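You operate a simulated robot arm through the tools that you are given. There is no shell and no other tool. Be economical: measure what you need, move in short steps, check, and stop when the job is done.

Carry out the task below with a simulated two-armed robot. There is one attempt and no reset: what you move stays moved.

JOB
Load the spool on the test rig, clamp both ends and shut the guard.
Fine: carry it in both hands and set it level on the pads before the clamps go over. Set down upright: spool.
Where things are to end (x, y in the base frame): spool within 0.025 m of [0.63, -0.74].

The check looks at the end state, three seconds after you hand in, the way a careful person would. Anything else that was tipped, shoved, dropped, spilled or broken makes it a failure.

ROBOT AND FRAMES
Two 7-joint arms with two-finger parallel grippers on one trunk, on a base that drives. Base frame: it is fixed to the floor where the robot stands at the start and does not move with it; the origin is under the middle of the robot, x ahead of it, y to its left, z up. Readings come in m, rad, newtons and seconds.
The left shoulder is at the start at [0.06, 0.143, 0.926], the right one opposite. With the tool pointing down near the work surface each hand reaches from about 0.32 to 0.74 m from the robot's upright axis, wherever it stands, measured 20 degrees to its own side. Places, roughly: bed of the test rig [0.6, -0.7, 0.8]; black clamp lever [0.5, -1, 0.9]; clear guard [0.7, -0.7, 1.3]; green valve [0.6, -1.2, 1]; orange clamp lever [0.5, -0.5, 0.9]; pads of the test rig [0.6, -0.7, 0.8]; yellow vent valve [0.6, -1.1, 1]. Payload 1.57 kg a hand.
The tool frame of a hand sits at the grasp point between the pads (the TCP): z along the fingers, y along the line on which they close. The tips reach 0.03 m beyond it. Largest opening 0.11 m; finger width 0.024, thickness 0.012; the body of the gripper, 0.048 by 0.112 m, starts 0.078 m behind the TCP.
Orientation is that of the tool frame in the base frame, as a unit quaternion [x, y, z, w]. With the fingers straight down and closing along the base's y, the tool's x points along the base's -x, its y along +y and its z along -z.

CONTROLS
- The arms move only by the tool drive_tool. It takes "left_steps", "right_steps" or both (then of equal length, played together; a hand with none holds still); each is a list of rows, each an object (a shift or turn left out is 0, a gripper value left out holds the last) with "dr": the turn, a rotation vector about the tool's x, y, z in units of 8 degrees (1.0 is 8 degrees), a list of three; "slide": the shift along the tool's x, y, z in units of 25 mm (1.0 is 25 mm), a list of three; "hand": the finger opening in m, from 0 to 0.11. In form: [{"dr": [ax, ay, az], "slide": [x, y, z], "hand": hand}, ...]. A call has 1 to 8 rows; each row shifts and turns the commanded pose from where the row before left it, along the tool's axes as they then stand. A call with a number of a shift or a turn outside -1 to 1 is refused whole. Rows are played at 5 a second. More than 0.05 m and 0.15 rad between two rows, or a gripper value outside its range, and nothing of the call is played. A pose out of reach is approached as far as the arm can. The call stops where the force on the tool passes 40 N (or 10 N more than at its start, if that is more) or the arm is blocked; 0.2 s more then pass. The fingers move at their own pace (about 0.045 m/s each) and stop on an object; they squeeze with about 40 N. The grip force told is the motor's: it shows also when the fingers shut on nothing. Time passes only in rows, and 0.2 s behind the last, so rows that do not move let the fingers close. It gives the time, the measured TCP pose, the force on the tool (base axes), the opening and the grip force at its end, in the units of the frame above (readings bear some noise), with the torque about the TCP (base axes, N m) and any sound that the robot's microphone picked up.
- Cameras (640 x 400 px; columns grow to the right, rows downward): "scene" is now at [0.0473, -0.041, 1.5587]; the picture's right is [-0.45, -0.89, 0.00], its down [-0.50, 0.25, -0.83] and it looks along [0.74, -0.37, -0.56] (base axes); focal length 235 px, centre (320, 200). "left" rides on the left gripper at [0.07, -0.016, -0.141] in its tool frame; the picture's right is [0.23, 0.97, 0.00], its down [-0.86, 0.20, -0.48] and it looks along [-0.47, 0.11, 0.88] (tool axes); focal length 222 px, centre (320, 200). "right" rides on the right gripper at [0.07, 0.016, -0.141] in its tool frame; the picture's right is [-0.23, 0.97, 0.00], its down [-0.86, -0.20, -0.48] and it looks along [-0.47, -0.11, 0.88] (tool axes); focal length 222 px, centre (320, 200). There is no depth. A picture from a camera that has moved, and an enlarged one, comes with that camera's place and axes in the base frame and with its lens.
- grab_frame(camera): a new picture of that camera. No time passes.
- move_column(by): slides the trunk up (or, below 0, down) by that many m; the arms and the scene camera ride with it, the base frame stays. It gives what a move gives, with no picture.
- steer(legs): drives the robot by 1 to 6 legs, each [ahead, left, turn to the left] in m, m and rad, along the robot's own axes; the way and the turn of a leg run together, so that a leg with both is an arc; at most 1.5 m and 3.142 rad a leg. The arms and the cameras ride along, it lands a little off, and it stops where it bumps. It gives what a move gives.
- aim_head(pan, tilt): turns the head with the scene camera to pan (to the left, within 1.501 rad either way) and tilt (down, from -0.506 to 1.204), counted from straight ahead of the robot. It gives what a move gives.
- zoom(camera, box): a new picture of the part [left, top, right, bottom] of that camera's present view, enlarged. No time passes.
- finish_job(): hands the job in; it is judged then, once.

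Go step by step. Nothing tells you exact positions but the pictures and the camera data: compare them with the known pose of the tool, close in by small moves and look again before you grip or let go. The budget is 120 turns and 88 pictures, counting those below and the enlarged ones. Unless the task says otherwise, let go and move clear before handing in, and close with one line.

The tools are called after "Call:" by a JSON object that holds its "api" and its "payload". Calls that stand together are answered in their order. drive_tool: Moves the arms, as the interface text tells. Its arguments: {"type":"object","properties":{"left_steps":{"type":"array","items":{"type":"object","properties":{"dr":{"type":"array","items":{"type":"number"}},"slide":{"type":"array","items":{"type":"number"}},"hand":{"type":"number"}}}},"right_steps":{"type":"array","items":{"type":"object","properties":{"dr":{"type":"array","items":{"type":"number"}},"slide":{"type":"array","items":{"type":"number"}},"hand":{"type":"number"}}}}},"required":[]} The other tools are called the same way: move_column (by) slides the trunk up or down; steer (legs) drives the base; aim_head (pan, tilt) turns the head that bears the scene camera; grab_frame (camera) takes a picture; zoom (camera, box) takes an enlarged picture of a part of a camera's view; finish_job () hands the job in.

At the start:

```text
time: 0.0
left_eef_pos: [0.4555, -0.0712, 0.9998]
left_tcp_rot: [0.0, 1.0, -0.001, 0.0]
left_contact_force: [0.2, 0.9, 0.7]
left_torque: [0.02, 0.0, 0.01]
left_grip_width: 0.1097
left_grasp_force: 0.1
right_eef_pos: [0.4066, -0.4331, 0.9987]
right_tcp_rot: [0.001, 1.0, 0.0, 0.0]
right_contact_force: [0.0, 0.6, 0.1]
right_torque: [0.02, 0.0, 0.03]
right_grip_width: 0.1099
right_grasp_force: 0.0
trunk travel left (down, up): [-0.525, 0.065]
robot x, y, heading: [-0.0043, 0.0005, -0.002]
head pan, tilt: [-0.464, 0.593]
```

scene: 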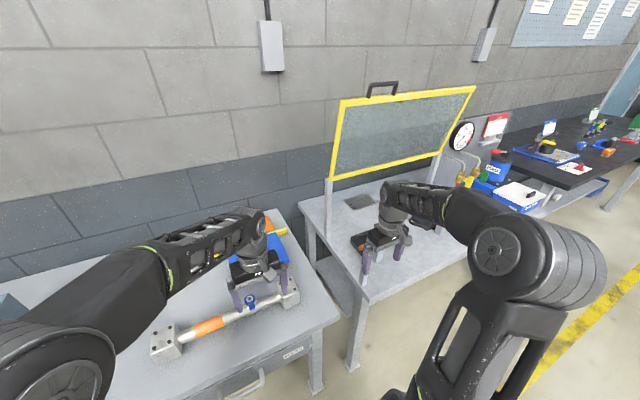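
right: 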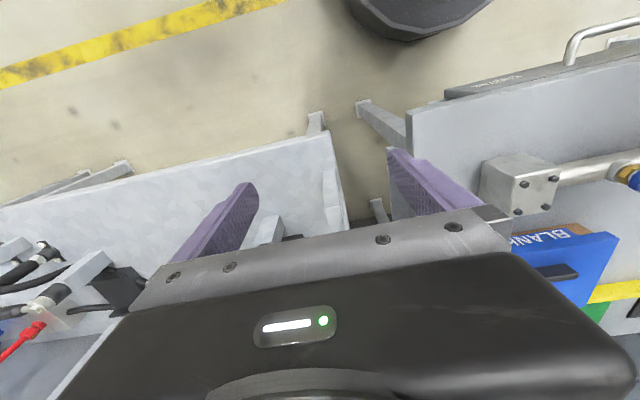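
left: 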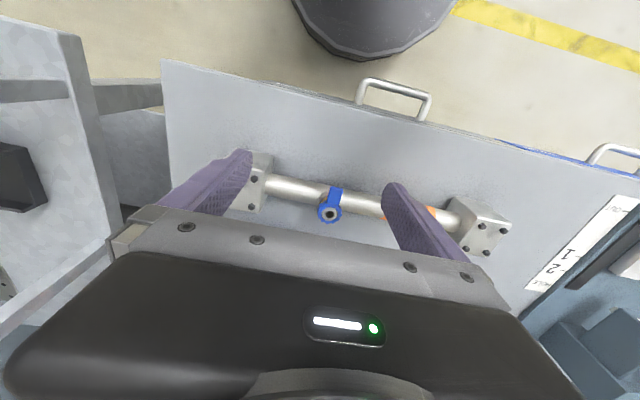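

I see the spool (a bar with two end blocks, an orange band and a blue valve) on the near bench under the left hand, with the rig off to the right. I'll take closer views of both before moving.

Call:
{"api": "zoom", "payload": {"camera": "scene", "box": [120, 200, 360, 370]}}

Call:
{"api": "zoom", "payload": {"camera": "scene", "box": [300, 80, 560, 270]}}

```text
2.35 times, centred on (240, 285) of scene
camera zoom: at [0.0473, -0.041, 1.5587], right [-0.45, -0.89, 0.0], down [-0.5, 0.25, -0.83], along [0.74, -0.37, -0.56], focal length 552 px, centre (508, 0)
```

zoom: 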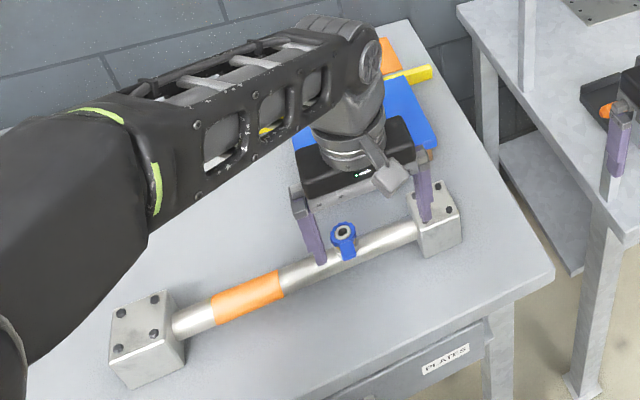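

```text
2.11 times, centred on (430, 175) of scene
camera zoom: at [0.0473, -0.041, 1.5587], right [-0.45, -0.89, 0.0], down [-0.5, 0.25, -0.83], along [0.74, -0.37, -0.56], focal length 494 px, centre (88, 253)
```

zoom: 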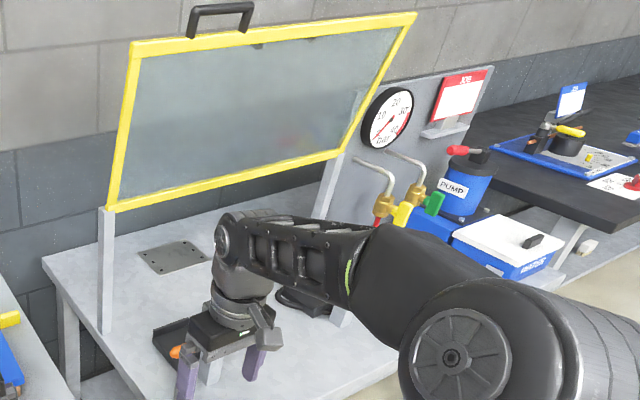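

I'll zoom the left hand view on the spool to measure it.

Call:
{"api": "zoom", "payload": {"camera": "left", "box": [220, 130, 540, 280]}}

Call:
{"api": "zoom", "payload": {"camera": "right", "box": [400, 100, 640, 250]}}

```text
2.00 times, centred on (380, 205) of left
camera zoom: at [0.3861, -0.0876, 1.1401], right [-0.23, 0.97, 0.0], down [0.85, 0.2, 0.48], along [0.47, 0.11, -0.88], focal length 444 px, centre (200, 190)
```

zoom: 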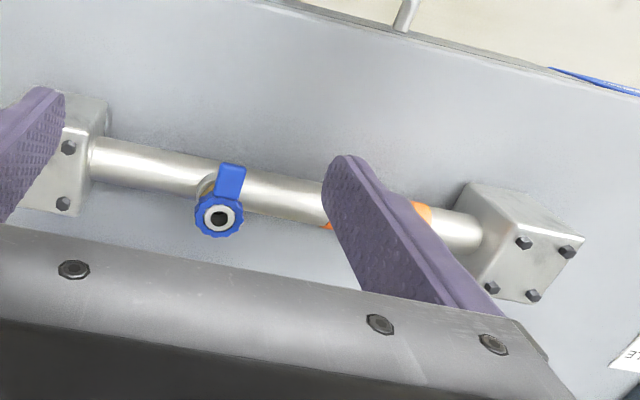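

```text
2.67 times, centred on (520, 175) of right
camera zoom: at [0.3363, -0.4179, 1.1409], right [0.23, 0.97, 0.0], down [0.86, -0.2, 0.48], along [0.47, -0.11, -0.88], focal length 592 px, centre (-213, 267)
```

zoom: 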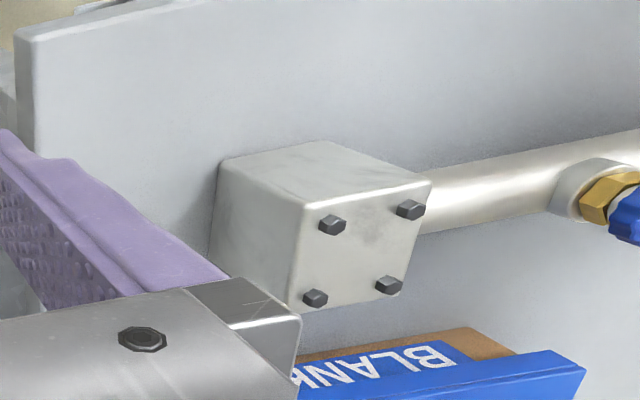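

The spool lies along y at about x = 0.535, from roughly y = -0.20 to 0.24, with the orange end at +y to match the orange clamp. I'll raise the arms, then drive in front of the rig to inspect it before lifting anything.

Call:
{"api": "drive_tool", "payload": {"left_steps": [{"slide": [0, 0, -1]}, {"slide": [0, 0, -1]}, {"slide": [0, 0, -1]}, {"slide": [0, 0, -1]}, {"slide": [0, 0, -1]}, {"slide": [0, 0, -1]}], "right_steps": [{"slide": [0, 0, -1]}, {"slide": [0, 0, -1]}, {"slide": [0, 0, -1]}, {"slide": [0, 0, -1]}, {"slide": [0, 0, -1]}, {"slide": [0, 0, -1]}]}}

Call:
{"api": "steer", "payload": {"legs": [[-0.2, 0, 0], [0, -0.7, 0]]}}

Call:
{"api": "aim_head", "payload": {"pan": 0, "tilt": 0.7}}

Call:
{"api": "grab_frame", "payload": {"camera": "scene"}}

```text
time: 1.4
left_eef_pos: [0.4562, -0.0713, 1.0937]
left_tcp_rot: [-0.001, 1.0, -0.001, 0.002]
left_contact_force: [-0.7, 0.0, 0.1]
left_torque: [-0.01, 0.01, 0.0]
left_grip_width: 0.1101
left_grasp_force: 0.0
left hand out of reach, approached as far as the arm can: row 4, 5, 6
right_eef_pos: [0.407, -0.4371, 1.1]
right_tcp_rot: [0.0, 1.0, 0.001, 0.002]
right_contact_force: [0.5, -0.8, 0.3]
right_torque: [0.0, 0.02, 0.01]
right_grip_width: 0.1099
right_grasp_force: 0.1
right hand out of reach, approached as far as the arm can: row 5, 6
trunk travel left (down, up): [-0.525, 0.065]
robot x, y, heading: [-0.0004, 0.0014, -0.003]
head pan, tilt: [-0.464, 0.593]
```

```text
time: 6.4
left_eef_pos: [0.2491, -0.7639, 1.0925]
left_tcp_rot: [0.008, 1.0, -0.001, 0.002]
left_contact_force: [-0.1, -0.3, 0.1]
left_torque: [-0.02, 0.0, 0.02]
left_grip_width: 0.11
left_grasp_force: 0.0
right_eef_pos: [0.1941, -1.1277, 1.0997]
right_tcp_rot: [0.008, 1.0, 0.0, 0.0]
right_contact_force: [-0.5, 0.2, 0.2]
right_torque: [0.01, 0.02, 0.04]
right_grip_width: 0.1099
right_grasp_force: 0.0
trunk travel left (down, up): [-0.525, 0.065]
robot x, y, heading: [-0.2086, -0.6842, -0.015]
head pan, tilt: [-0.464, 0.593]
```

```text
time: 7.3
left_eef_pos: [0.2495, -0.7642, 1.0934]
left_tcp_rot: [0.008, 1.0, -0.001, 0.002]
left_contact_force: [0.0, 0.6, 0.5]
left_torque: [0.03, -0.02, -0.01]
left_grip_width: 0.11
left_grasp_force: 0.0
right_eef_pos: [0.194, -1.127, 1.0998]
right_tcp_rot: [0.009, 1.0, 0.0, 0.001]
right_contact_force: [0.2, -0.3, 0.4]
right_torque: [0.01, 0.0, -0.02]
right_grip_width: 0.11
right_grasp_force: 0.0
trunk travel left (down, up): [-0.525, 0.065]
robot x, y, heading: [-0.2094, -0.6835, -0.018]
head pan, tilt: [0.0, 0.7]
```

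```text
80 pictures are left
camera scene: at [-0.1522, -0.6866, 1.5496], right [-0.02, -1.0, 0.0], down [-0.64, 0.01, -0.77], along [0.76, -0.01, -0.64], focal length 235 px, centre (320, 200)
```

scene: 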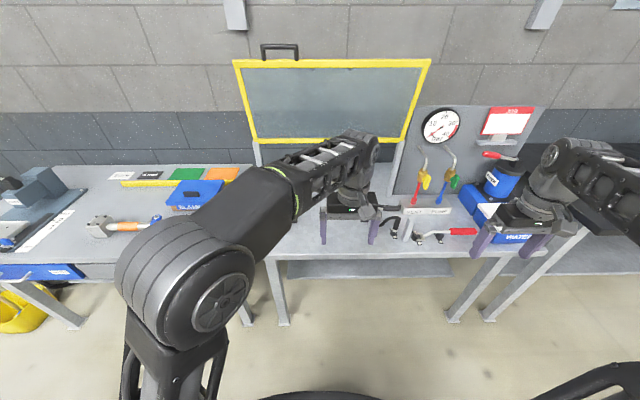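

The left arm hides the rig bed. I'll swing the left hand further left and look again.

Call:
{"api": "drive_tool", "payload": {"left_steps": [{"slide": [0, 1, 0]}, {"slide": [0, 1, 0]}, {"slide": [0, 1, 0]}, {"slide": [0, 1, 0]}, {"slide": [0, 1, 0]}, {"slide": [0.5, 1, 0]}, {"slide": [0.5, 1, 0]}, {"slide": [0.5, 1, 0]}]}}

Call:
{"api": "drive_tool", "payload": {"left_steps": [{"slide": [0.5, 1, 0]}, {"slide": [0.5, 1, 0]}, {"slide": [0.5, 1, 0]}, {"slide": [0.5, 1, 0]}]}}

Call:
{"api": "grab_frame", "payload": {"camera": "scene"}}

Call:
{"api": "zoom", "payload": {"camera": "scene", "box": [250, 90, 550, 270]}}

```text
time: 9.1
left_eef_pos: [0.2157, -0.5615, 1.092]
left_tcp_rot: [0.009, 1.0, -0.001, 0.001]
left_contact_force: [0.3, 0.1, 0.2]
left_torque: [0.02, -0.01, -0.02]
left_grip_width: 0.1101
left_grasp_force: 0.1
right_eef_pos: [0.1927, -1.1261, 1.1007]
right_tcp_rot: [0.008, 1.0, 0.0, 0.001]
right_contact_force: [-0.7, 0.4, -0.2]
right_torque: [0.0, -0.01, 0.0]
right_grip_width: 0.1099
right_grasp_force: 0.1
trunk travel left (down, up): [-0.525, 0.065]
robot x, y, heading: [-0.2054, -0.6848, -0.015]
head pan, tilt: [0.0, 0.7]
```

```text
time: 10.1
left_eef_pos: [0.1676, -0.4613, 1.0925]
left_tcp_rot: [0.008, 1.0, -0.001, 0.002]
left_contact_force: [1.1, 0.4, -0.1]
left_torque: [0.01, -0.02, 0.02]
left_grip_width: 0.1098
left_grasp_force: 0.1
right_eef_pos: [0.1941, -1.1267, 1.0993]
right_tcp_rot: [0.009, 1.0, 0.0, 0.001]
right_contact_force: [-0.3, -0.2, 0.7]
right_torque: [-0.02, -0.03, 0.0]
right_grip_width: 0.1098
right_grasp_force: 0.1
trunk travel left (down, up): [-0.525, 0.065]
robot x, y, heading: [-0.2051, -0.6884, -0.012]
head pan, tilt: [0.0, 0.7]
```

```text
79 pictures are left
camera scene: at [-0.1526, -0.6861, 1.5496], right [-0.02, -1.0, 0.0], down [-0.64, 0.01, -0.77], along [0.77, -0.01, -0.64], focal length 235 px, centre (320, 200)
```

scene: 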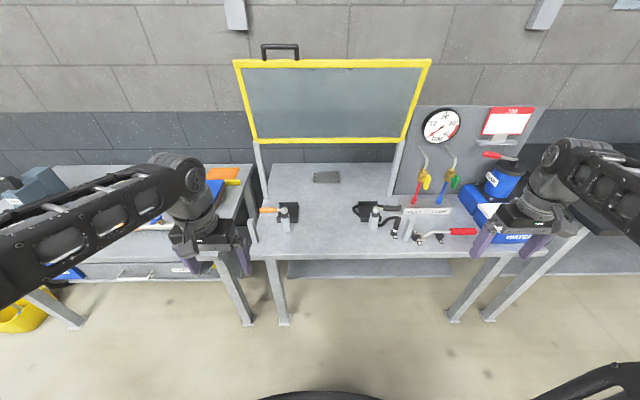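

```text
2.13 times, centred on (400, 180) of scene
camera zoom: at [-0.1526, -0.6861, 1.5496], right [-0.02, -1.0, 0.0], down [-0.64, 0.01, -0.77], along [0.77, -0.01, -0.64], focal length 501 px, centre (149, 243)
```

zoom: 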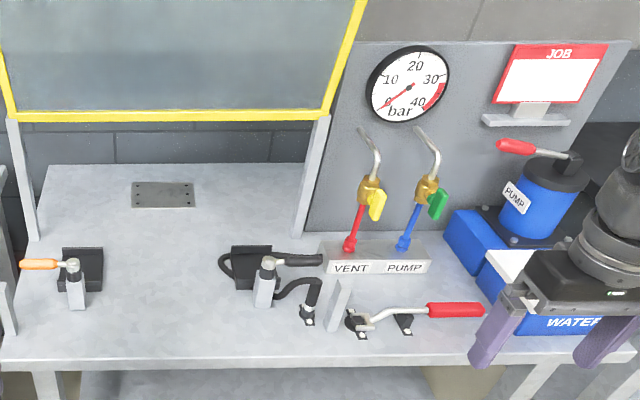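

Call:
{"api": "zoom", "payload": {"camera": "scene", "box": [250, 190, 330, 240]}}

Call:
{"api": "zoom", "payload": {"camera": "scene", "box": [340, 190, 420, 250]}}

Call:
{"api": "zoom", "payload": {"camera": "scene", "box": [400, 130, 500, 250]}}

```text
8.00 times, centred on (290, 215) of scene
camera zoom: at [-0.1526, -0.6861, 1.5496], right [-0.02, -1.0, 0.0], down [-0.64, 0.01, -0.77], along [0.77, -0.01, -0.64], focal length 1877 px, centre (560, 80)
```

zoom: 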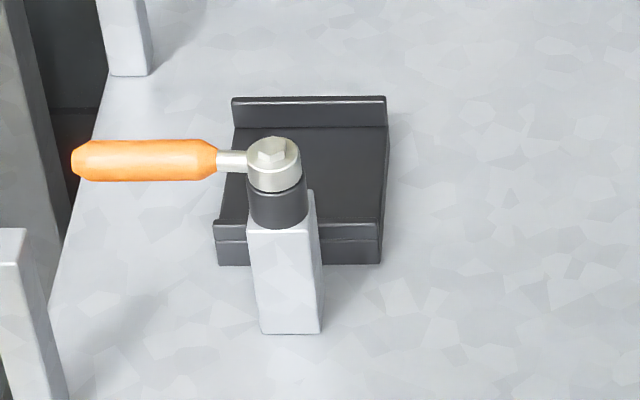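

```text
6.67 times, centred on (380, 220) of scene
camera zoom: at [-0.1526, -0.6861, 1.5496], right [-0.02, -1.0, 0.0], down [-0.64, 0.01, -0.77], along [0.77, -0.01, -0.64], focal length 1564 px, centre (-80, 67)
```

zoom: 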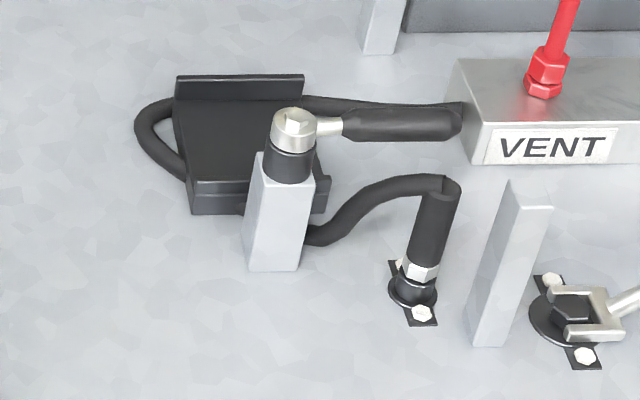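

```text
3.33 times, centred on (450, 190) of scene
camera zoom: at [-0.1526, -0.6861, 1.5496], right [-0.02, -1.0, 0.0], down [-0.64, 0.01, -0.77], along [0.77, -0.01, -0.64], focal length 782 px, centre (-113, 233)
```

zoom: 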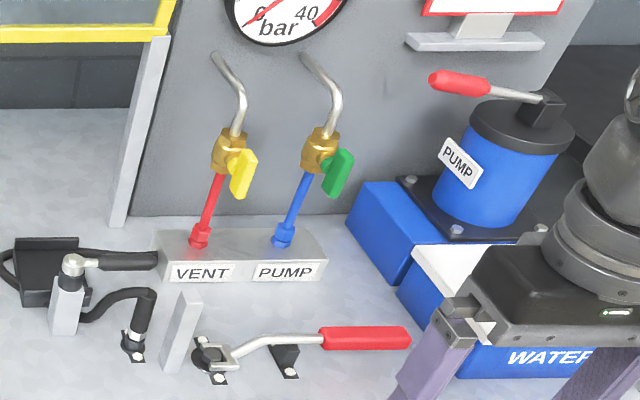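

The rig has two black pads with lips, posts with levers swung outward (open), and a hinged guard with a handle on top. A hose runs by the black clamp, so I'll bring the right hand camera over that pad to see whether it crosses the seat.

Call:
{"api": "steer", "payload": {"legs": [[0.2, 0, 0]]}}

Call:
{"api": "drive_tool", "payload": {"right_steps": [{"slide": [0, 1, 0]}, {"slide": [0, 1, 0]}, {"slide": [0, 1, 0]}, {"slide": [0, 1, 0]}, {"slide": [-1, 1, 0]}, {"slide": [-1, 1, 0]}, {"slide": [-1, 0.5, 0]}]}}

Call:
{"api": "grab_frame", "payload": {"camera": "right"}}

```text
time: 11.7
left_eef_pos: [0.3715, -0.464, 1.092]
left_tcp_rot: [0.007, 1.0, -0.001, 0.001]
left_contact_force: [0.9, -1.2, 0.4]
left_torque: [0.01, 0.01, 0.0]
left_grip_width: 0.1102
left_grasp_force: 0.1
right_eef_pos: [0.3975, -1.1294, 1.0994]
right_tcp_rot: [0.008, 1.0, 0.0, 0.0]
right_contact_force: [-0.1, -0.4, -0.7]
right_torque: [-0.03, 0.06, 0.01]
right_grip_width: 0.11
right_grasp_force: 0.0
trunk travel left (down, up): [-0.525, 0.065]
robot x, y, heading: [-0.0034, -0.6895, -0.018]
head pan, tilt: [0.0, 0.7]
```

```text
time: 13.3
left_eef_pos: [0.3709, -0.4628, 1.0922]
left_tcp_rot: [0.007, 1.0, -0.001, 0.0]
left_contact_force: [0.7, 0.0, -0.6]
left_torque: [-0.02, -0.03, -0.02]
left_grip_width: 0.1103
left_grasp_force: 0.0
right_eef_pos: [0.475, -0.9661, 1.0985]
right_tcp_rot: [0.008, 1.0, -0.001, 0.0]
right_contact_force: [0.3, -0.1, 0.4]
right_torque: [-0.02, 0.01, -0.01]
right_grip_width: 0.11
right_grasp_force: 0.0
trunk travel left (down, up): [-0.525, 0.065]
robot x, y, heading: [-0.0006, -0.6894, -0.014]
head pan, tilt: [0.0, 0.7]
```

```text
74 pictures are left
camera right: at [0.4048, -0.9497, 1.2401], right [0.24, 0.97, 0.0], down [0.85, -0.21, 0.48], along [0.46, -0.12, -0.88], focal length 222 px, centre (320, 200)
```

right: 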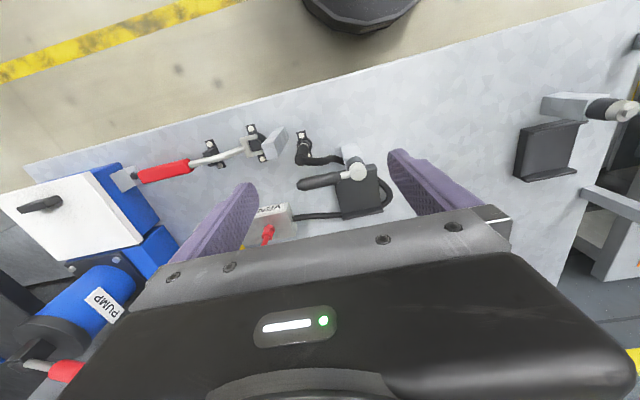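

Call:
{"api": "zoom", "payload": {"camera": "right", "box": [290, 120, 410, 230]}}

Call:
{"api": "zoom", "payload": {"camera": "right", "box": [500, 80, 640, 200]}}

Call:
{"api": "aim_head", "payload": {"pan": 0, "tilt": 0.9}}

Call:
{"api": "grab_frame", "payload": {"camera": "scene"}}

```text
3.64 times, centred on (350, 175) of right
camera zoom: at [0.4048, -0.9497, 1.2401], right [0.24, 0.97, 0.0], down [0.85, -0.21, 0.48], along [0.46, -0.12, -0.88], focal length 808 px, centre (211, 291)
```

zoom: 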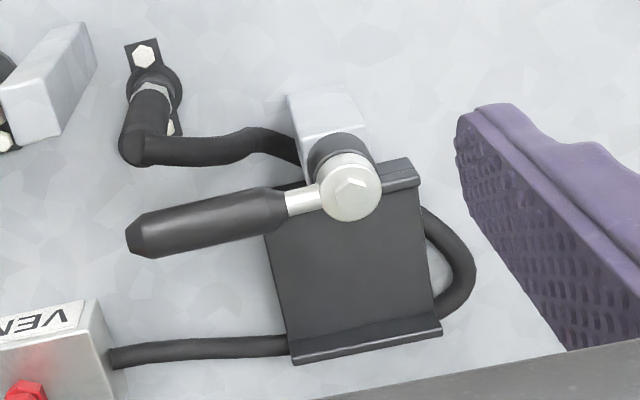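

```text
3.33 times, centred on (570, 140) of right
camera zoom: at [0.4048, -0.9497, 1.2401], right [0.24, 0.97, 0.0], down [0.85, -0.21, 0.48], along [0.46, -0.12, -0.88], focal length 740 px, centre (-513, 400)
```

zoom: 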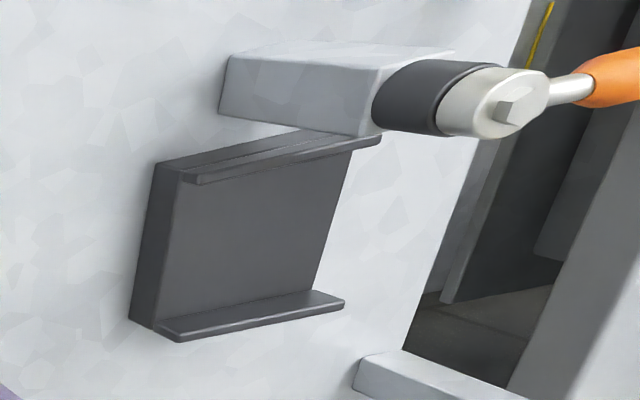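

```text
time: 14.0
left_eef_pos: [0.3705, -0.464, 1.0923]
left_tcp_rot: [0.008, 1.0, -0.002, 0.001]
left_contact_force: [-0.6, 0.0, 0.1]
left_torque: [0.01, 0.02, 0.01]
left_grip_width: 0.11
left_grasp_force: 0.1
right_eef_pos: [0.4743, -0.9679, 1.0989]
right_tcp_rot: [0.008, 1.0, 0.0, 0.0]
right_contact_force: [0.3, 0.0, -0.8]
right_torque: [0.04, 0.02, -0.01]
right_grip_width: 0.1101
right_grasp_force: 0.0
trunk travel left (down, up): [-0.525, 0.065]
robot x, y, heading: [-0.0019, -0.6875, -0.02]
head pan, tilt: [0.0, 0.901]
```

```text
71 pictures are left
camera scene: at [0.0416, -0.6892, 1.5334], right [-0.01, -1.0, 0.0], down [-0.78, 0.01, -0.62], along [0.62, -0.01, -0.78], focal length 235 px, centre (320, 200)
```

scene: 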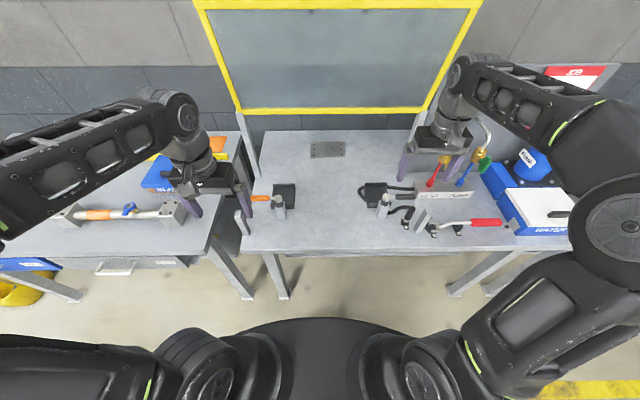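

The pads are clear (the hose runs beneath them), centred at about (0.63, -0.555) and (0.63, -0.924). The spool's end blocks measure at (0.54, 0.207) and (0.54, -0.165). I'll drive back and turn both grippers 90° so they close across the bar.

Call:
{"api": "steer", "payload": {"legs": [[-0.2, 0, 0.018], [0, 0.71, 0], [0.19, 0, 0]]}}

Call:
{"api": "drive_tool", "payload": {"left_steps": [{"dr": [0, 0, 1]}, {"dr": [0, 0, 1]}, {"dr": [0, 0, 1]}, {"dr": [0, 0, 1]}, {"dr": [0, 0, 1]}, {"dr": [0, 0, 1]}, {"dr": [0, 0, 1]}, {"dr": [0, 0, 1]}], "right_steps": [{"dr": [0, 0, -1]}, {"dr": [0, 0, -1]}, {"dr": [0, 0, -1]}, {"dr": [0, 0, -1]}, {"dr": [0, 0, -1]}, {"dr": [0, 0, -1]}, {"dr": [0, 0, -1]}, {"dr": [0, 0, -1]}]}}

Call:
{"api": "drive_tool", "payload": {"left_steps": [{"dr": [0, 0, 1]}, {"dr": [0, 0, 1]}, {"dr": [0, 0, 1]}, {"dr": [0, 0, 0.25]}], "right_steps": [{"dr": [0, 0, -1]}, {"dr": [0, 0, -1]}, {"dr": [0, 0, -1]}, {"dr": [0, 0, -0.25]}]}}

```text
time: 20.3
left_eef_pos: [0.3603, 0.2481, 1.0919]
left_tcp_rot: [0.005, 1.0, -0.001, 0.001]
left_contact_force: [-0.3, 0.3, -0.5]
left_torque: [-0.01, 0.01, -0.02]
left_grip_width: 0.1102
left_grasp_force: 0.1
right_eef_pos: [0.466, -0.254, 1.0975]
right_tcp_rot: [0.006, 1.0, 0.0, 0.0]
right_contact_force: [-0.4, 0.3, 0.9]
right_torque: [0.0, 0.0, 0.02]
right_grip_width: 0.1099
right_grasp_force: 0.0
trunk travel left (down, up): [-0.525, 0.065]
robot x, y, heading: [-0.014, 0.025, -0.009]
head pan, tilt: [0.0, 0.901]
```

```text
time: 22.1
left_eef_pos: [0.3592, 0.2482, 1.0915]
left_tcp_rot: [0.536, 0.844, 0.0, 0.002]
left_contact_force: [0.3, 0.1, 0.1]
left_torque: [0.02, 0.04, 0.02]
left_grip_width: 0.1098
left_grasp_force: 0.1
right_eef_pos: [0.4654, -0.255, 1.0993]
right_tcp_rot: [-0.527, 0.85, 0.0, 0.0]
right_contact_force: [0.5, 0.3, -0.8]
right_torque: [-0.01, 0.0, -0.02]
right_grip_width: 0.11
right_grasp_force: 0.1
trunk travel left (down, up): [-0.525, 0.065]
robot x, y, heading: [-0.0133, 0.0206, -0.013]
head pan, tilt: [0.0, 0.901]
```

```text
time: 23.1
left_eef_pos: [0.3602, 0.247, 1.0933]
left_tcp_rot: [0.712, 0.702, -0.001, 0.001]
left_contact_force: [-0.5, -0.1, 0.2]
left_torque: [-0.01, -0.04, -0.04]
left_grip_width: 0.11
left_grasp_force: 0.1
right_eef_pos: [0.4659, -0.2537, 1.099]
right_tcp_rot: [-0.704, 0.71, -0.001, 0.001]
right_contact_force: [0.3, -0.1, 0.5]
right_torque: [0.01, -0.03, 0.0]
right_grip_width: 0.1098
right_grasp_force: 0.1
trunk travel left (down, up): [-0.525, 0.065]
robot x, y, heading: [-0.0139, 0.0237, -0.015]
head pan, tilt: [0.0, 0.901]
```

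Both hands are turned. I'll move them above the grip spots, left at (0.54, 0.146) and right at (0.54, -0.104), descending to about z = 1.0.

Call:
{"api": "drive_tool", "payload": {"left_steps": [{"slide": [-0.505, 0.9, 0.5]}, {"slide": [-0.505, 0.9, 0.5]}, {"slide": [-0.505, 0.9, 0.5]}, {"slide": [-0.505, 0.9, 0.5]}, {"slide": [-0.505, 0.9, 0.5]}, {"slide": [-0.505, 0.9, 0.5]}, {"slide": [-0.505, 0.9, 0.5]}, {"slide": [-0.505, 0.9, 0.5]}], "right_steps": [{"slide": [-0.75, -0.37, 0.5]}, {"slide": [-0.75, -0.37, 0.5]}, {"slide": [-0.75, -0.37, 0.5]}, {"slide": [-0.75, -0.37, 0.5]}, {"slide": [-0.75, -0.37, 0.5]}, {"slide": [-0.75, -0.37, 0.5]}, {"slide": [-0.75, -0.37, 0.5]}, {"slide": [-0.75, -0.37, 0.5]}]}}

Call:
{"api": "grab_frame", "payload": {"camera": "left"}}

Call:
{"api": "grab_frame", "payload": {"camera": "right"}}

Call:
{"api": "grab_frame", "payload": {"camera": "scene"}}

```text
time: 24.9
left_eef_pos: [0.5388, 0.1451, 0.9931]
left_tcp_rot: [0.711, 0.703, 0.0, 0.002]
left_contact_force: [0.7, -0.4, 0.0]
left_torque: [-0.03, -0.03, -0.01]
left_grip_width: 0.1101
left_grasp_force: 0.1
right_eef_pos: [0.5419, -0.1062, 1.0006]
right_tcp_rot: [-0.703, 0.712, 0.0, 0.0]
right_contact_force: [0.2, -0.3, 0.6]
right_torque: [0.0, 0.01, -0.03]
right_grip_width: 0.1101
right_grasp_force: 0.1
trunk travel left (down, up): [-0.525, 0.065]
robot x, y, heading: [-0.0149, 0.0267, -0.011]
head pan, tilt: [0.0, 0.901]
```

```text
70 pictures are left
camera left: at [0.5231, 0.2154, 1.1321], right [0.98, 0.22, 0.0], down [0.19, -0.86, 0.48], along [0.11, -0.47, -0.88], focal length 222 px, centre (320, 200)
```

left: 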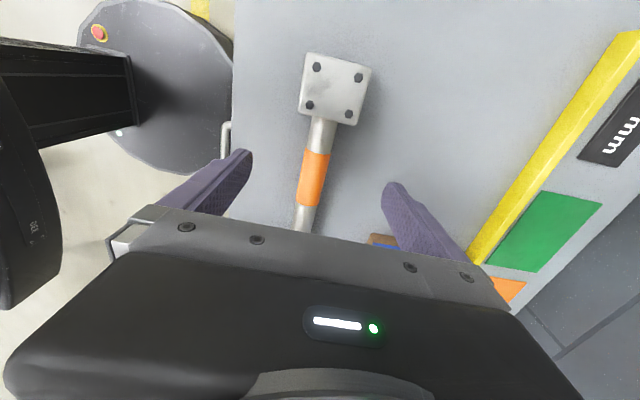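

```text
69 pictures are left
camera right: at [0.5246, -0.176, 1.1409], right [-0.97, 0.24, 0.0], down [0.21, 0.85, 0.48], along [0.11, 0.46, -0.88], focal length 222 px, centre (320, 200)
```

right: 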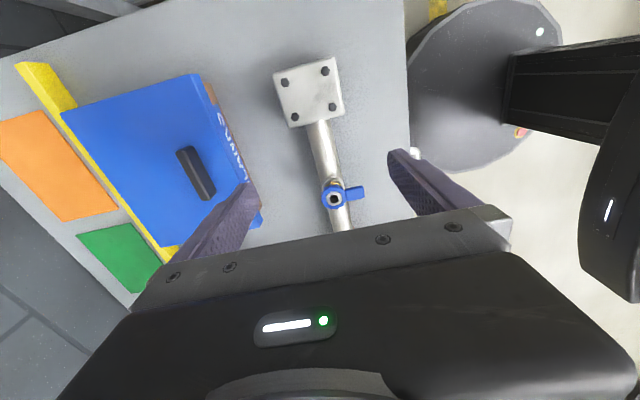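

```text
68 pictures are left
camera scene: at [0.0328, 0.022, 1.5334], right [-0.01, -1.0, 0.0], down [-0.78, 0.01, -0.62], along [0.62, -0.01, -0.78], focal length 235 px, centre (320, 200)
```

scene: 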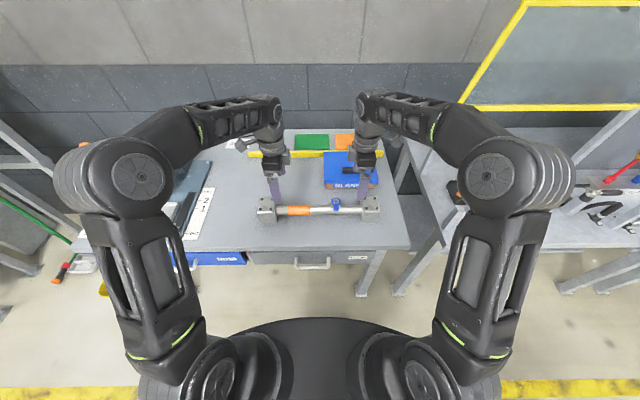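

Measurements agree: the bar runs at x ≈ 0.54, and the valve at y ≈ -0.05 stays clear of the right hand. I'll descend to just above grip depth with the openings reduced.

Call:
{"api": "drive_tool", "payload": {"left_steps": [{"slide": [0.28, 0, 0.9], "hand": 0.08}, {"slide": [0, 0, 0.9]}, {"slide": [0, 0, 0.9]}, {"slide": [0, 0, 0.9]}, {"slide": [0, 0, 0.9]}, {"slide": [0, 0, 0.8]}], "right_steps": [{"slide": [0.24, 0, 0.95], "hand": 0.08}, {"slide": [0, 0, 0.95]}, {"slide": [0, 0, 0.95]}, {"slide": [0, 0, 0.95]}, {"slide": [0, 0, 0.95]}, {"slide": [0, 0, 0.87]}]}}

Call:
{"api": "grab_frame", "payload": {"camera": "left"}}

Call:
{"api": "grab_frame", "payload": {"camera": "right"}}

Call:
{"api": "zoom", "payload": {"camera": "scene", "box": [230, 130, 410, 240]}}

```text
time: 26.3
left_eef_pos: [0.5375, 0.1527, 0.8606]
left_tcp_rot: [0.71, 0.704, 0.001, 0.002]
left_contact_force: [0.4, 0.3, 0.4]
left_torque: [-0.01, 0.01, 0.02]
left_grip_width: 0.0803
left_grasp_force: 0.0
right_eef_pos: [0.5419, -0.1105, 0.8591]
right_tcp_rot: [-0.703, 0.711, 0.0, 0.0]
right_contact_force: [1.0, -0.9, 0.5]
right_torque: [0.01, 0.0, -0.01]
right_grip_width: 0.08
right_grasp_force: 0.1
trunk travel left (down, up): [-0.525, 0.065]
robot x, y, heading: [-0.0149, 0.0236, -0.017]
head pan, tilt: [0.0, 0.901]
```

```text
67 pictures are left
camera left: at [0.5219, 0.2216, 1.0008], right [0.98, 0.22, 0.0], down [0.19, -0.86, 0.48], along [0.11, -0.47, -0.88], focal length 222 px, centre (320, 200)
```

left: 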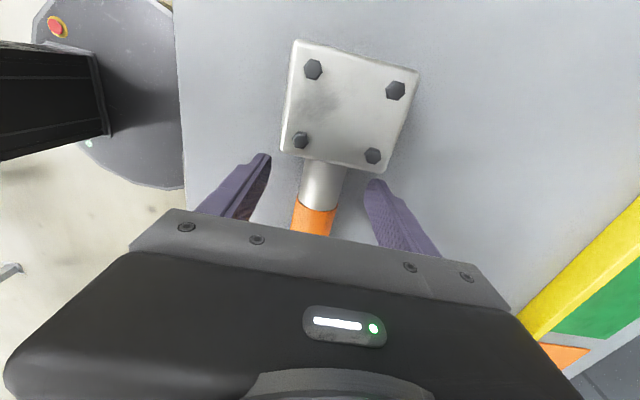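

```text
66 pictures are left
camera right: at [0.524, -0.1814, 1.0001], right [-0.97, 0.24, 0.0], down [0.21, 0.85, 0.48], along [0.12, 0.46, -0.88], focal length 222 px, centre (320, 200)
```

right: 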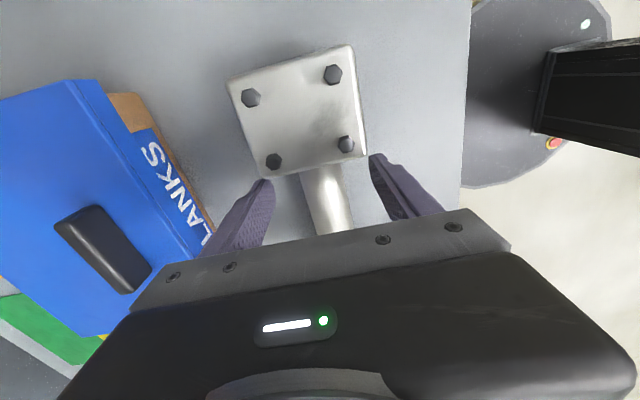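

```text
3.56 times, centred on (320, 185) of scene
camera zoom: at [0.0322, 0.0219, 1.5334], right [-0.01, -1.0, 0.0], down [-0.78, 0.01, -0.62], along [0.62, -0.01, -0.78], focal length 834 px, centre (320, 253)
```

zoom: 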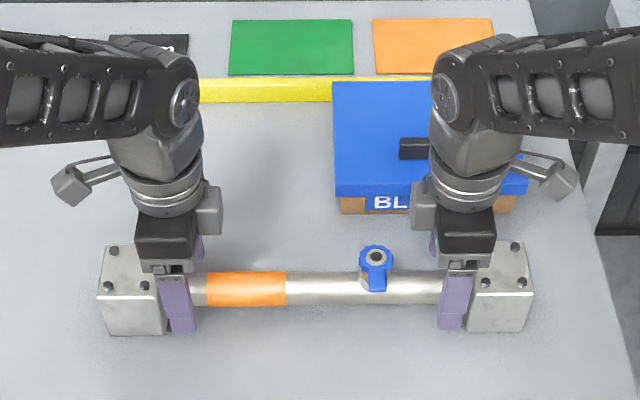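

Both hands straddle the bar with clearance to the blocks and valve. I'll go down the last 18 mm and close.

Call:
{"api": "drive_tool", "payload": {"left_steps": [{"slide": [0, 0, 0.78]}, {"hand": 0.0}, {"hand": 0.0}, {"hand": 0.0}, {"hand": 0.0}, {"hand": 0.0}], "right_steps": [{"slide": [0, 0, 0.72]}, {"hand": 0.0}, {"hand": 0.0}, {"hand": 0.0}, {"hand": 0.0}, {"hand": 0.0}]}}

```text
time: 27.7
left_eef_pos: [0.5385, 0.1513, 0.8414]
left_tcp_rot: [0.71, 0.705, 0.0, 0.002]
left_contact_force: [6.9, 0.4, 0.5]
left_torque: [0.08, -0.07, 0.66]
left_grip_width: 0.0337
left_grasp_force: 34.7
right_eef_pos: [0.5408, -0.1128, 0.839]
right_tcp_rot: [-0.703, 0.711, 0.0, -0.001]
right_contact_force: [-7.4, -0.8, -0.2]
right_torque: [0.11, 0.03, 0.66]
right_grip_width: 0.034
right_grasp_force: 34.5
trunk travel left (down, up): [-0.525, 0.065]
robot x, y, heading: [-0.013, 0.0209, -0.012]
head pan, tilt: [0.0, 0.901]
```

Both grips hold at 34 mm. I'll lift in unison, slowly.

Call:
{"api": "drive_tool", "payload": {"left_steps": [{"slide": [0, 0, -0.3]}, {"slide": [0, 0, -0.5]}, {"slide": [0, 0, -0.7]}, {"slide": [0, 0, -0.7]}, {"slide": [0, 0, -0.7]}, {"slide": [0, 0, -0.7]}, {"slide": [0, 0, -0.7]}, {"slide": [0, 0, -0.5]}], "right_steps": [{"slide": [0, 0, -0.3]}, {"slide": [0, 0, -0.5]}, {"slide": [0, 0, -0.7]}, {"slide": [0, 0, -0.7]}, {"slide": [0, 0, -0.7]}, {"slide": [0, 0, -0.7]}, {"slide": [0, 0, -0.7]}, {"slide": [0, 0, -0.5]}]}}

Call:
{"api": "grab_frame", "payload": {"camera": "scene"}}

```text
time: 29.5
left_eef_pos: [0.5398, 0.1525, 0.96]
left_tcp_rot: [0.711, 0.703, 0.001, 0.0]
left_contact_force: [8.8, 3.5, -3.3]
left_torque: [-0.12, -0.14, 1.32]
left_grip_width: 0.0338
left_grasp_force: 39.8
right_eef_pos: [0.5424, -0.112, 0.96]
right_tcp_rot: [-0.703, 0.711, 0.0, 0.0]
right_contact_force: [-9.3, -4.1, -9.3]
right_torque: [-0.55, 0.14, 0.98]
right_grip_width: 0.0336
right_grasp_force: 40.3
trunk travel left (down, up): [-0.525, 0.065]
robot x, y, heading: [-0.0118, 0.0229, -0.007]
head pan, tilt: [0.0, 0.901]
```

```text
64 pictures are left
camera scene: at [0.0326, 0.0218, 1.5333], right [-0.01, -1.0, 0.0], down [-0.78, 0.01, -0.62], along [0.62, -0.01, -0.78], focal length 235 px, centre (320, 200)
```

scene: 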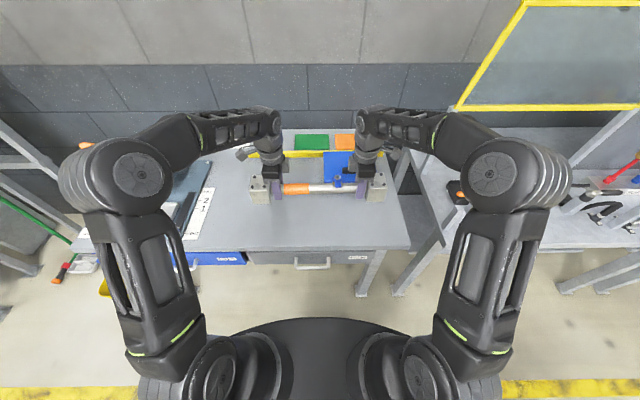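

The spool is up and level. I'll raise the trunk a little for clearance, back off, drive along to the rig and stop short to check.

Call:
{"api": "move_column", "payload": {"by": 0.055}}

Call:
{"api": "steer", "payload": {"legs": [[-0.22, 0, 0], [0, -0.4, 0], [0, -0.36, 0]]}}

Call:
{"api": "grab_frame", "payload": {"camera": "scene"}}

```text
time: 30.4
left_eef_pos: [0.5388, 0.1524, 1.0155]
left_tcp_rot: [0.712, 0.703, -0.001, 0.0]
left_contact_force: [7.4, 2.4, -9.7]
left_torque: [0.43, 0.0, 0.97]
left_grip_width: 0.0339
left_grasp_force: 39.9
right_eef_pos: [0.5405, -0.1107, 1.0147]
right_tcp_rot: [-0.703, 0.711, 0.001, 0.0]
right_contact_force: [-7.7, -2.8, -3.7]
right_torque: [0.29, 0.05, 1.06]
right_grip_width: 0.0337
right_grasp_force: 40.3
trunk travel left (down, up): [-0.58, 0.01]
robot x, y, heading: [-0.0139, 0.0227, -0.011]
head pan, tilt: [0.0, 0.901]
```

```text
time: 36.2
left_eef_pos: [0.3019, -0.6184, 1.0163]
left_tcp_rot: [0.714, 0.7, -0.001, 0.001]
left_contact_force: [7.2, -0.1, -4.6]
left_torque: [-0.27, 0.05, 1.02]
left_grip_width: 0.0336
left_grasp_force: 39.7
right_eef_pos: [0.3014, -0.8813, 1.0135]
right_tcp_rot: [-0.7, 0.714, -0.001, 0.0]
right_contact_force: [-7.3, 0.6, -8.6]
right_torque: [-0.26, -0.03, 1.02]
right_grip_width: 0.0335
right_grasp_force: 39.9
trunk travel left (down, up): [-0.58, 0.01]
robot x, y, heading: [-0.2511, -0.74, -0.021]
head pan, tilt: [0.0, 0.901]
```

```text
63 pictures are left
camera scene: at [-0.2059, -0.7446, 1.5883], right [-0.02, -1.0, 0.0], down [-0.78, 0.02, -0.62], along [0.62, -0.01, -0.78], focal length 235 px, centre (320, 200)
```

scene: 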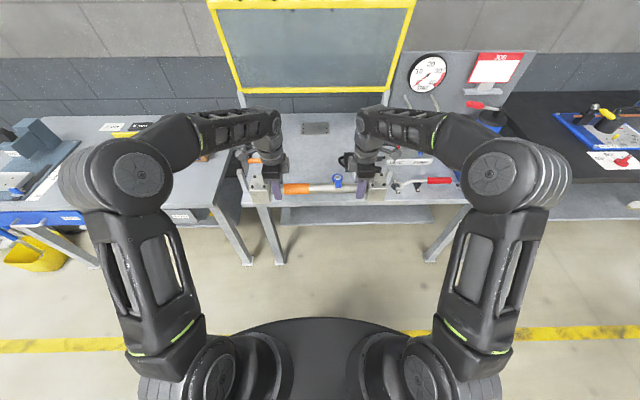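

The spool is at about (0.302, -0.749), bottom near z = 0.975 and clear of the levers. I'll drive ahead, correcting heading and y slightly.

Call:
{"api": "steer", "payload": {"legs": [[0.25, 0.009, 0.015]]}}

Call:
{"api": "grab_frame", "payload": {"camera": "scene"}}

```text
time: 38.0
left_eef_pos: [0.5475, -0.6013, 1.0145]
left_tcp_rot: [0.708, 0.706, 0.0, 0.002]
left_contact_force: [9.5, -0.8, -8.3]
left_torque: [0.21, -0.08, 1.2]
left_grip_width: 0.0339
left_grasp_force: 40.2
right_eef_pos: [0.5517, -0.8664, 1.0132]
right_tcp_rot: [-0.707, 0.708, 0.0, -0.001]
right_contact_force: [-8.2, 1.0, -4.7]
right_torque: [0.28, 0.13, 1.18]
right_grip_width: 0.0339
right_grasp_force: 39.7
trunk travel left (down, up): [-0.58, 0.01]
robot x, y, heading: [0.0029, -0.7329, -0.001]
head pan, tilt: [0.0, 0.901]
```

```text
62 pictures are left
camera scene: at [0.0435, -0.7368, 1.5883], right [0.0, -1.0, 0.0], down [-0.78, 0.0, -0.62], along [0.62, 0.0, -0.78], focal length 235 px, centre (320, 200)
```

scene: 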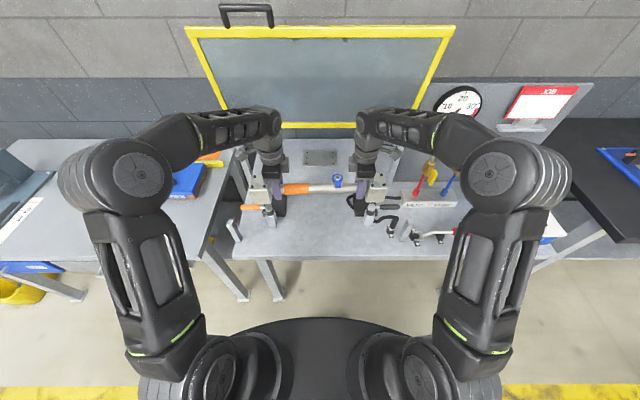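

I'll shift the spool +0.081 in x and -0.007 in y with both arms together, staying high.

Call:
{"api": "drive_tool", "payload": {"left_steps": [{"slide": [-0.056, 0.648, 0]}, {"slide": [-0.056, 0.648, 0]}, {"slide": [-0.056, 0.648, 0]}, {"slide": [-0.056, 0.648, 0]}, {"slide": [-0.056, 0.648, 0]}], "right_steps": [{"slide": [0.056, -0.648, 0]}, {"slide": [0.056, -0.648, 0]}, {"slide": [0.056, -0.648, 0]}, {"slide": [0.056, -0.648, 0]}, {"slide": [0.056, -0.648, 0]}]}}

Call:
{"api": "grab_frame", "payload": {"camera": "left"}}

Call:
{"api": "grab_frame", "payload": {"camera": "right"}}

Call:
{"api": "zoom", "payload": {"camera": "scene", "box": [180, 80, 460, 255]}}

```text
time: 39.2
left_eef_pos: [0.6292, -0.6085, 1.0157]
left_tcp_rot: [0.708, 0.706, -0.001, 0.002]
left_contact_force: [8.3, -7.3, -9.9]
left_torque: [0.28, -0.04, 1.07]
left_grip_width: 0.0337
left_grasp_force: 40.5
right_eef_pos: [0.6318, -0.8722, 1.0137]
right_tcp_rot: [-0.707, 0.708, 0.002, -0.001]
right_contact_force: [-7.0, 6.7, -3.0]
right_torque: [0.38, 0.07, 0.83]
right_grip_width: 0.0339
right_grasp_force: 40.0
trunk travel left (down, up): [-0.58, 0.01]
robot x, y, heading: [-0.0026, -0.7363, -0.006]
head pan, tilt: [0.0, 0.901]
```

```text
61 pictures are left
camera left: at [0.6125, -0.5391, 1.1557], right [0.97, 0.22, 0.0], down [0.2, -0.85, 0.48], along [0.11, -0.47, -0.88], focal length 222 px, centre (320, 200)
```

left: 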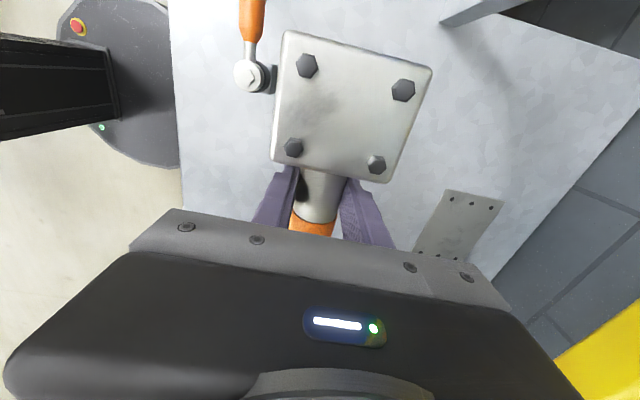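

```text
60 pictures are left
camera right: at [0.6157, -0.9428, 1.1551], right [-0.97, 0.23, 0.0], down [0.2, 0.85, 0.48], along [0.11, 0.47, -0.88], focal length 222 px, centre (320, 200)
```

right: 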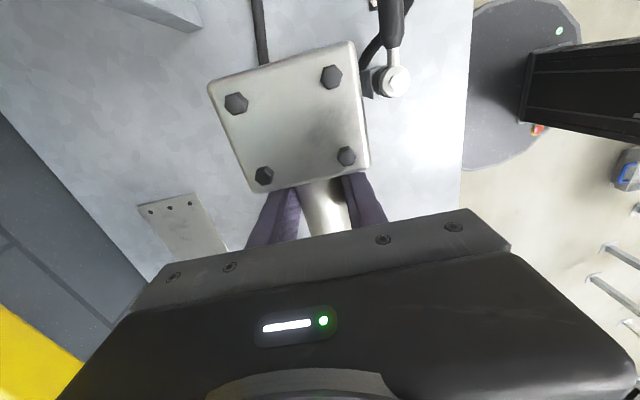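

```text
2.29 times, centred on (320, 168) of scene
camera zoom: at [0.0435, -0.737, 1.5883], right [0.0, -1.0, 0.0], down [-0.78, 0.0, -0.62], along [0.62, 0.0, -0.78], focal length 536 px, centre (320, 274)
```

zoom: 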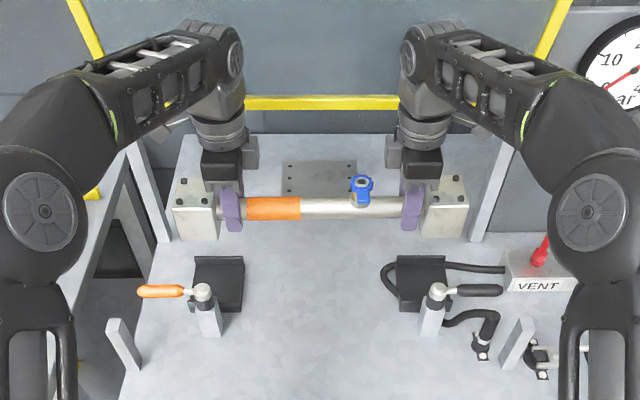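

The spool hangs squarely over the pads. I'll lower most of the way in unison.

Call:
{"api": "drive_tool", "payload": {"left_steps": [{"slide": [0, 0, 0.65]}, {"slide": [0, 0, 0.65]}, {"slide": [0, 0, 0.65]}, {"slide": [0, 0, 0.65]}, {"slide": [0, 0, 0.65]}, {"slide": [0, 0, 0.65]}, {"slide": [0, 0, 0.65]}, {"slide": [0, 0, 0.45]}], "right_steps": [{"slide": [0, 0, 0.65]}, {"slide": [0, 0, 0.65]}, {"slide": [0, 0, 0.65]}, {"slide": [0, 0, 0.65]}, {"slide": [0, 0, 0.65]}, {"slide": [0, 0, 0.65]}, {"slide": [0, 0, 0.65]}, {"slide": [0, 0, 0.45]}]}}

Call:
{"api": "zoom", "payload": {"camera": "scene", "box": [220, 120, 420, 245]}}

```text
time: 41.0
left_eef_pos: [0.6311, -0.6088, 0.889]
left_tcp_rot: [0.708, 0.706, 0.001, 0.0]
left_contact_force: [7.3, 1.2, -7.7]
left_torque: [-0.41, -0.18, 0.82]
left_grip_width: 0.0334
left_grasp_force: 40.2
right_eef_pos: [0.6342, -0.8721, 0.8886]
right_tcp_rot: [-0.706, 0.708, 0.001, 0.0]
right_contact_force: [-7.7, -1.2, -6.4]
right_torque: [0.63, 0.2, 1.07]
right_grip_width: 0.0336
right_grasp_force: 40.1
trunk travel left (down, up): [-0.58, 0.01]
robot x, y, heading: [-0.0079, -0.7344, -0.002]
head pan, tilt: [0.0, 0.901]
```

```text
3.20 times, centred on (320, 182) of scene
camera zoom: at [0.0427, -0.7368, 1.5883], right [0.0, -1.0, 0.0], down [-0.78, 0.0, -0.62], along [0.62, 0.0, -0.78], focal length 751 px, centre (320, 256)
```

zoom: 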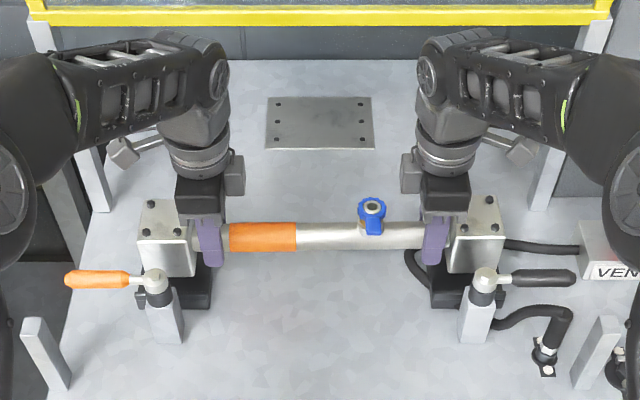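

Call:
{"api": "drive_tool", "payload": {"left_steps": [{"slide": [0, 0, 0.2]}, {"slide": [0, 0, 0.2]}, {"slide": [0, 0, 0.2]}, {"slide": [0, 0, 0.2]}, {"slide": [0, 0, 0.2]}], "right_steps": [{"slide": [0, 0, 0.2]}, {"slide": [0, 0, 0.2]}, {"slide": [0, 0, 0.2]}, {"slide": [0, 0, 0.2]}, {"slide": [0, 0, 0.2]}]}}

```text
time: 42.2
left_eef_pos: [0.6295, -0.6097, 0.8664]
left_tcp_rot: [0.709, 0.706, -0.001, 0.001]
left_contact_force: [3.3, 2.2, -10.9]
left_torque: [1.01, 0.16, 0.52]
left_grip_width: 0.0336
left_grasp_force: 40.2
right_eef_pos: [0.6313, -0.8735, 0.8631]
right_tcp_rot: [-0.706, 0.708, -0.001, 0.0]
right_contact_force: [-2.1, -1.8, -1.8]
right_torque: [0.13, -0.12, 0.33]
right_grip_width: 0.0337
right_grasp_force: 39.9
trunk travel left (down, up): [-0.58, 0.01]
robot x, y, heading: [-0.0005, -0.7359, -0.005]
head pan, tilt: [0.0, 0.901]
```

The right end seems close to touching. I'll continue in finer steps.

Call:
{"api": "drive_tool", "payload": {"left_steps": [{"slide": [0, 0, 0.1]}, {"slide": [0, 0, 0.1]}, {}], "right_steps": [{"slide": [0, 0, 0.06]}, {"slide": [0, 0, 0.06]}, {}]}}

Call:
{"api": "zoom", "payload": {"camera": "scene", "box": [220, 150, 420, 245]}}

```text
time: 43.0
left_eef_pos: [0.6306, -0.6102, 0.8619]
left_tcp_rot: [0.707, 0.707, 0.001, 0.003]
left_contact_force: [-0.7, 4.1, 4.2]
left_torque: [-0.66, -0.02, 0.04]
left_grip_width: 0.0338
left_grasp_force: 39.9
right_eef_pos: [0.631, -0.8741, 0.8607]
right_tcp_rot: [-0.706, 0.708, 0.0, -0.002]
right_contact_force: [0.1, -3.5, -12.7]
right_torque: [-0.58, -0.16, 0.09]
right_grip_width: 0.0335
right_grasp_force: 40.1
trunk travel left (down, up): [-0.58, 0.01]
robot x, y, heading: [-0.0044, -0.7382, -0.001]
head pan, tilt: [0.0, 0.901]
```

```text
3.20 times, centred on (320, 198) of scene
camera zoom: at [0.0417, -0.737, 1.5884], right [0.0, -1.0, 0.0], down [-0.78, 0.0, -0.62], along [0.62, 0.0, -0.78], focal length 751 px, centre (320, 208)
```

zoom: 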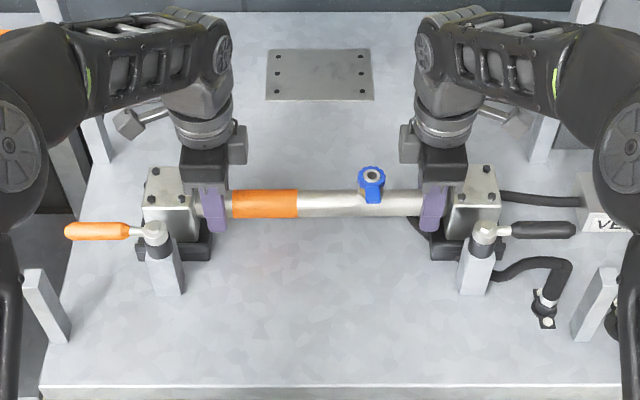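

Left end touches while the right still carries weight. I'll ease both down a touch more.

Call:
{"api": "drive_tool", "payload": {"left_steps": [{"slide": [0, 0, 0.04]}, {"slide": [0, 0, 0.04]}, {}], "right_steps": [{"slide": [0, 0, 0.08]}, {"slide": [0, 0, 0.08]}, {}]}}

```text
time: 43.8
left_eef_pos: [0.6299, -0.6112, 0.8628]
left_tcp_rot: [0.707, 0.707, 0.003, 0.005]
left_contact_force: [14.9, 1.3, 9.4]
left_torque: [0.79, 0.05, 0.46]
left_grip_width: 0.0335
left_grasp_force: 39.9
right_eef_pos: [0.6303, -0.8732, 0.8612]
right_tcp_rot: [-0.706, 0.708, -0.001, 0.001]
right_contact_force: [-10.9, -4.9, 14.9]
right_torque: [0.4, 0.35, 0.55]
right_grip_width: 0.0334
right_grasp_force: 40.4
trunk travel left (down, up): [-0.58, 0.01]
robot x, y, heading: [-0.005, -0.7349, 0.001]
head pan, tilt: [0.0, 0.901]
```

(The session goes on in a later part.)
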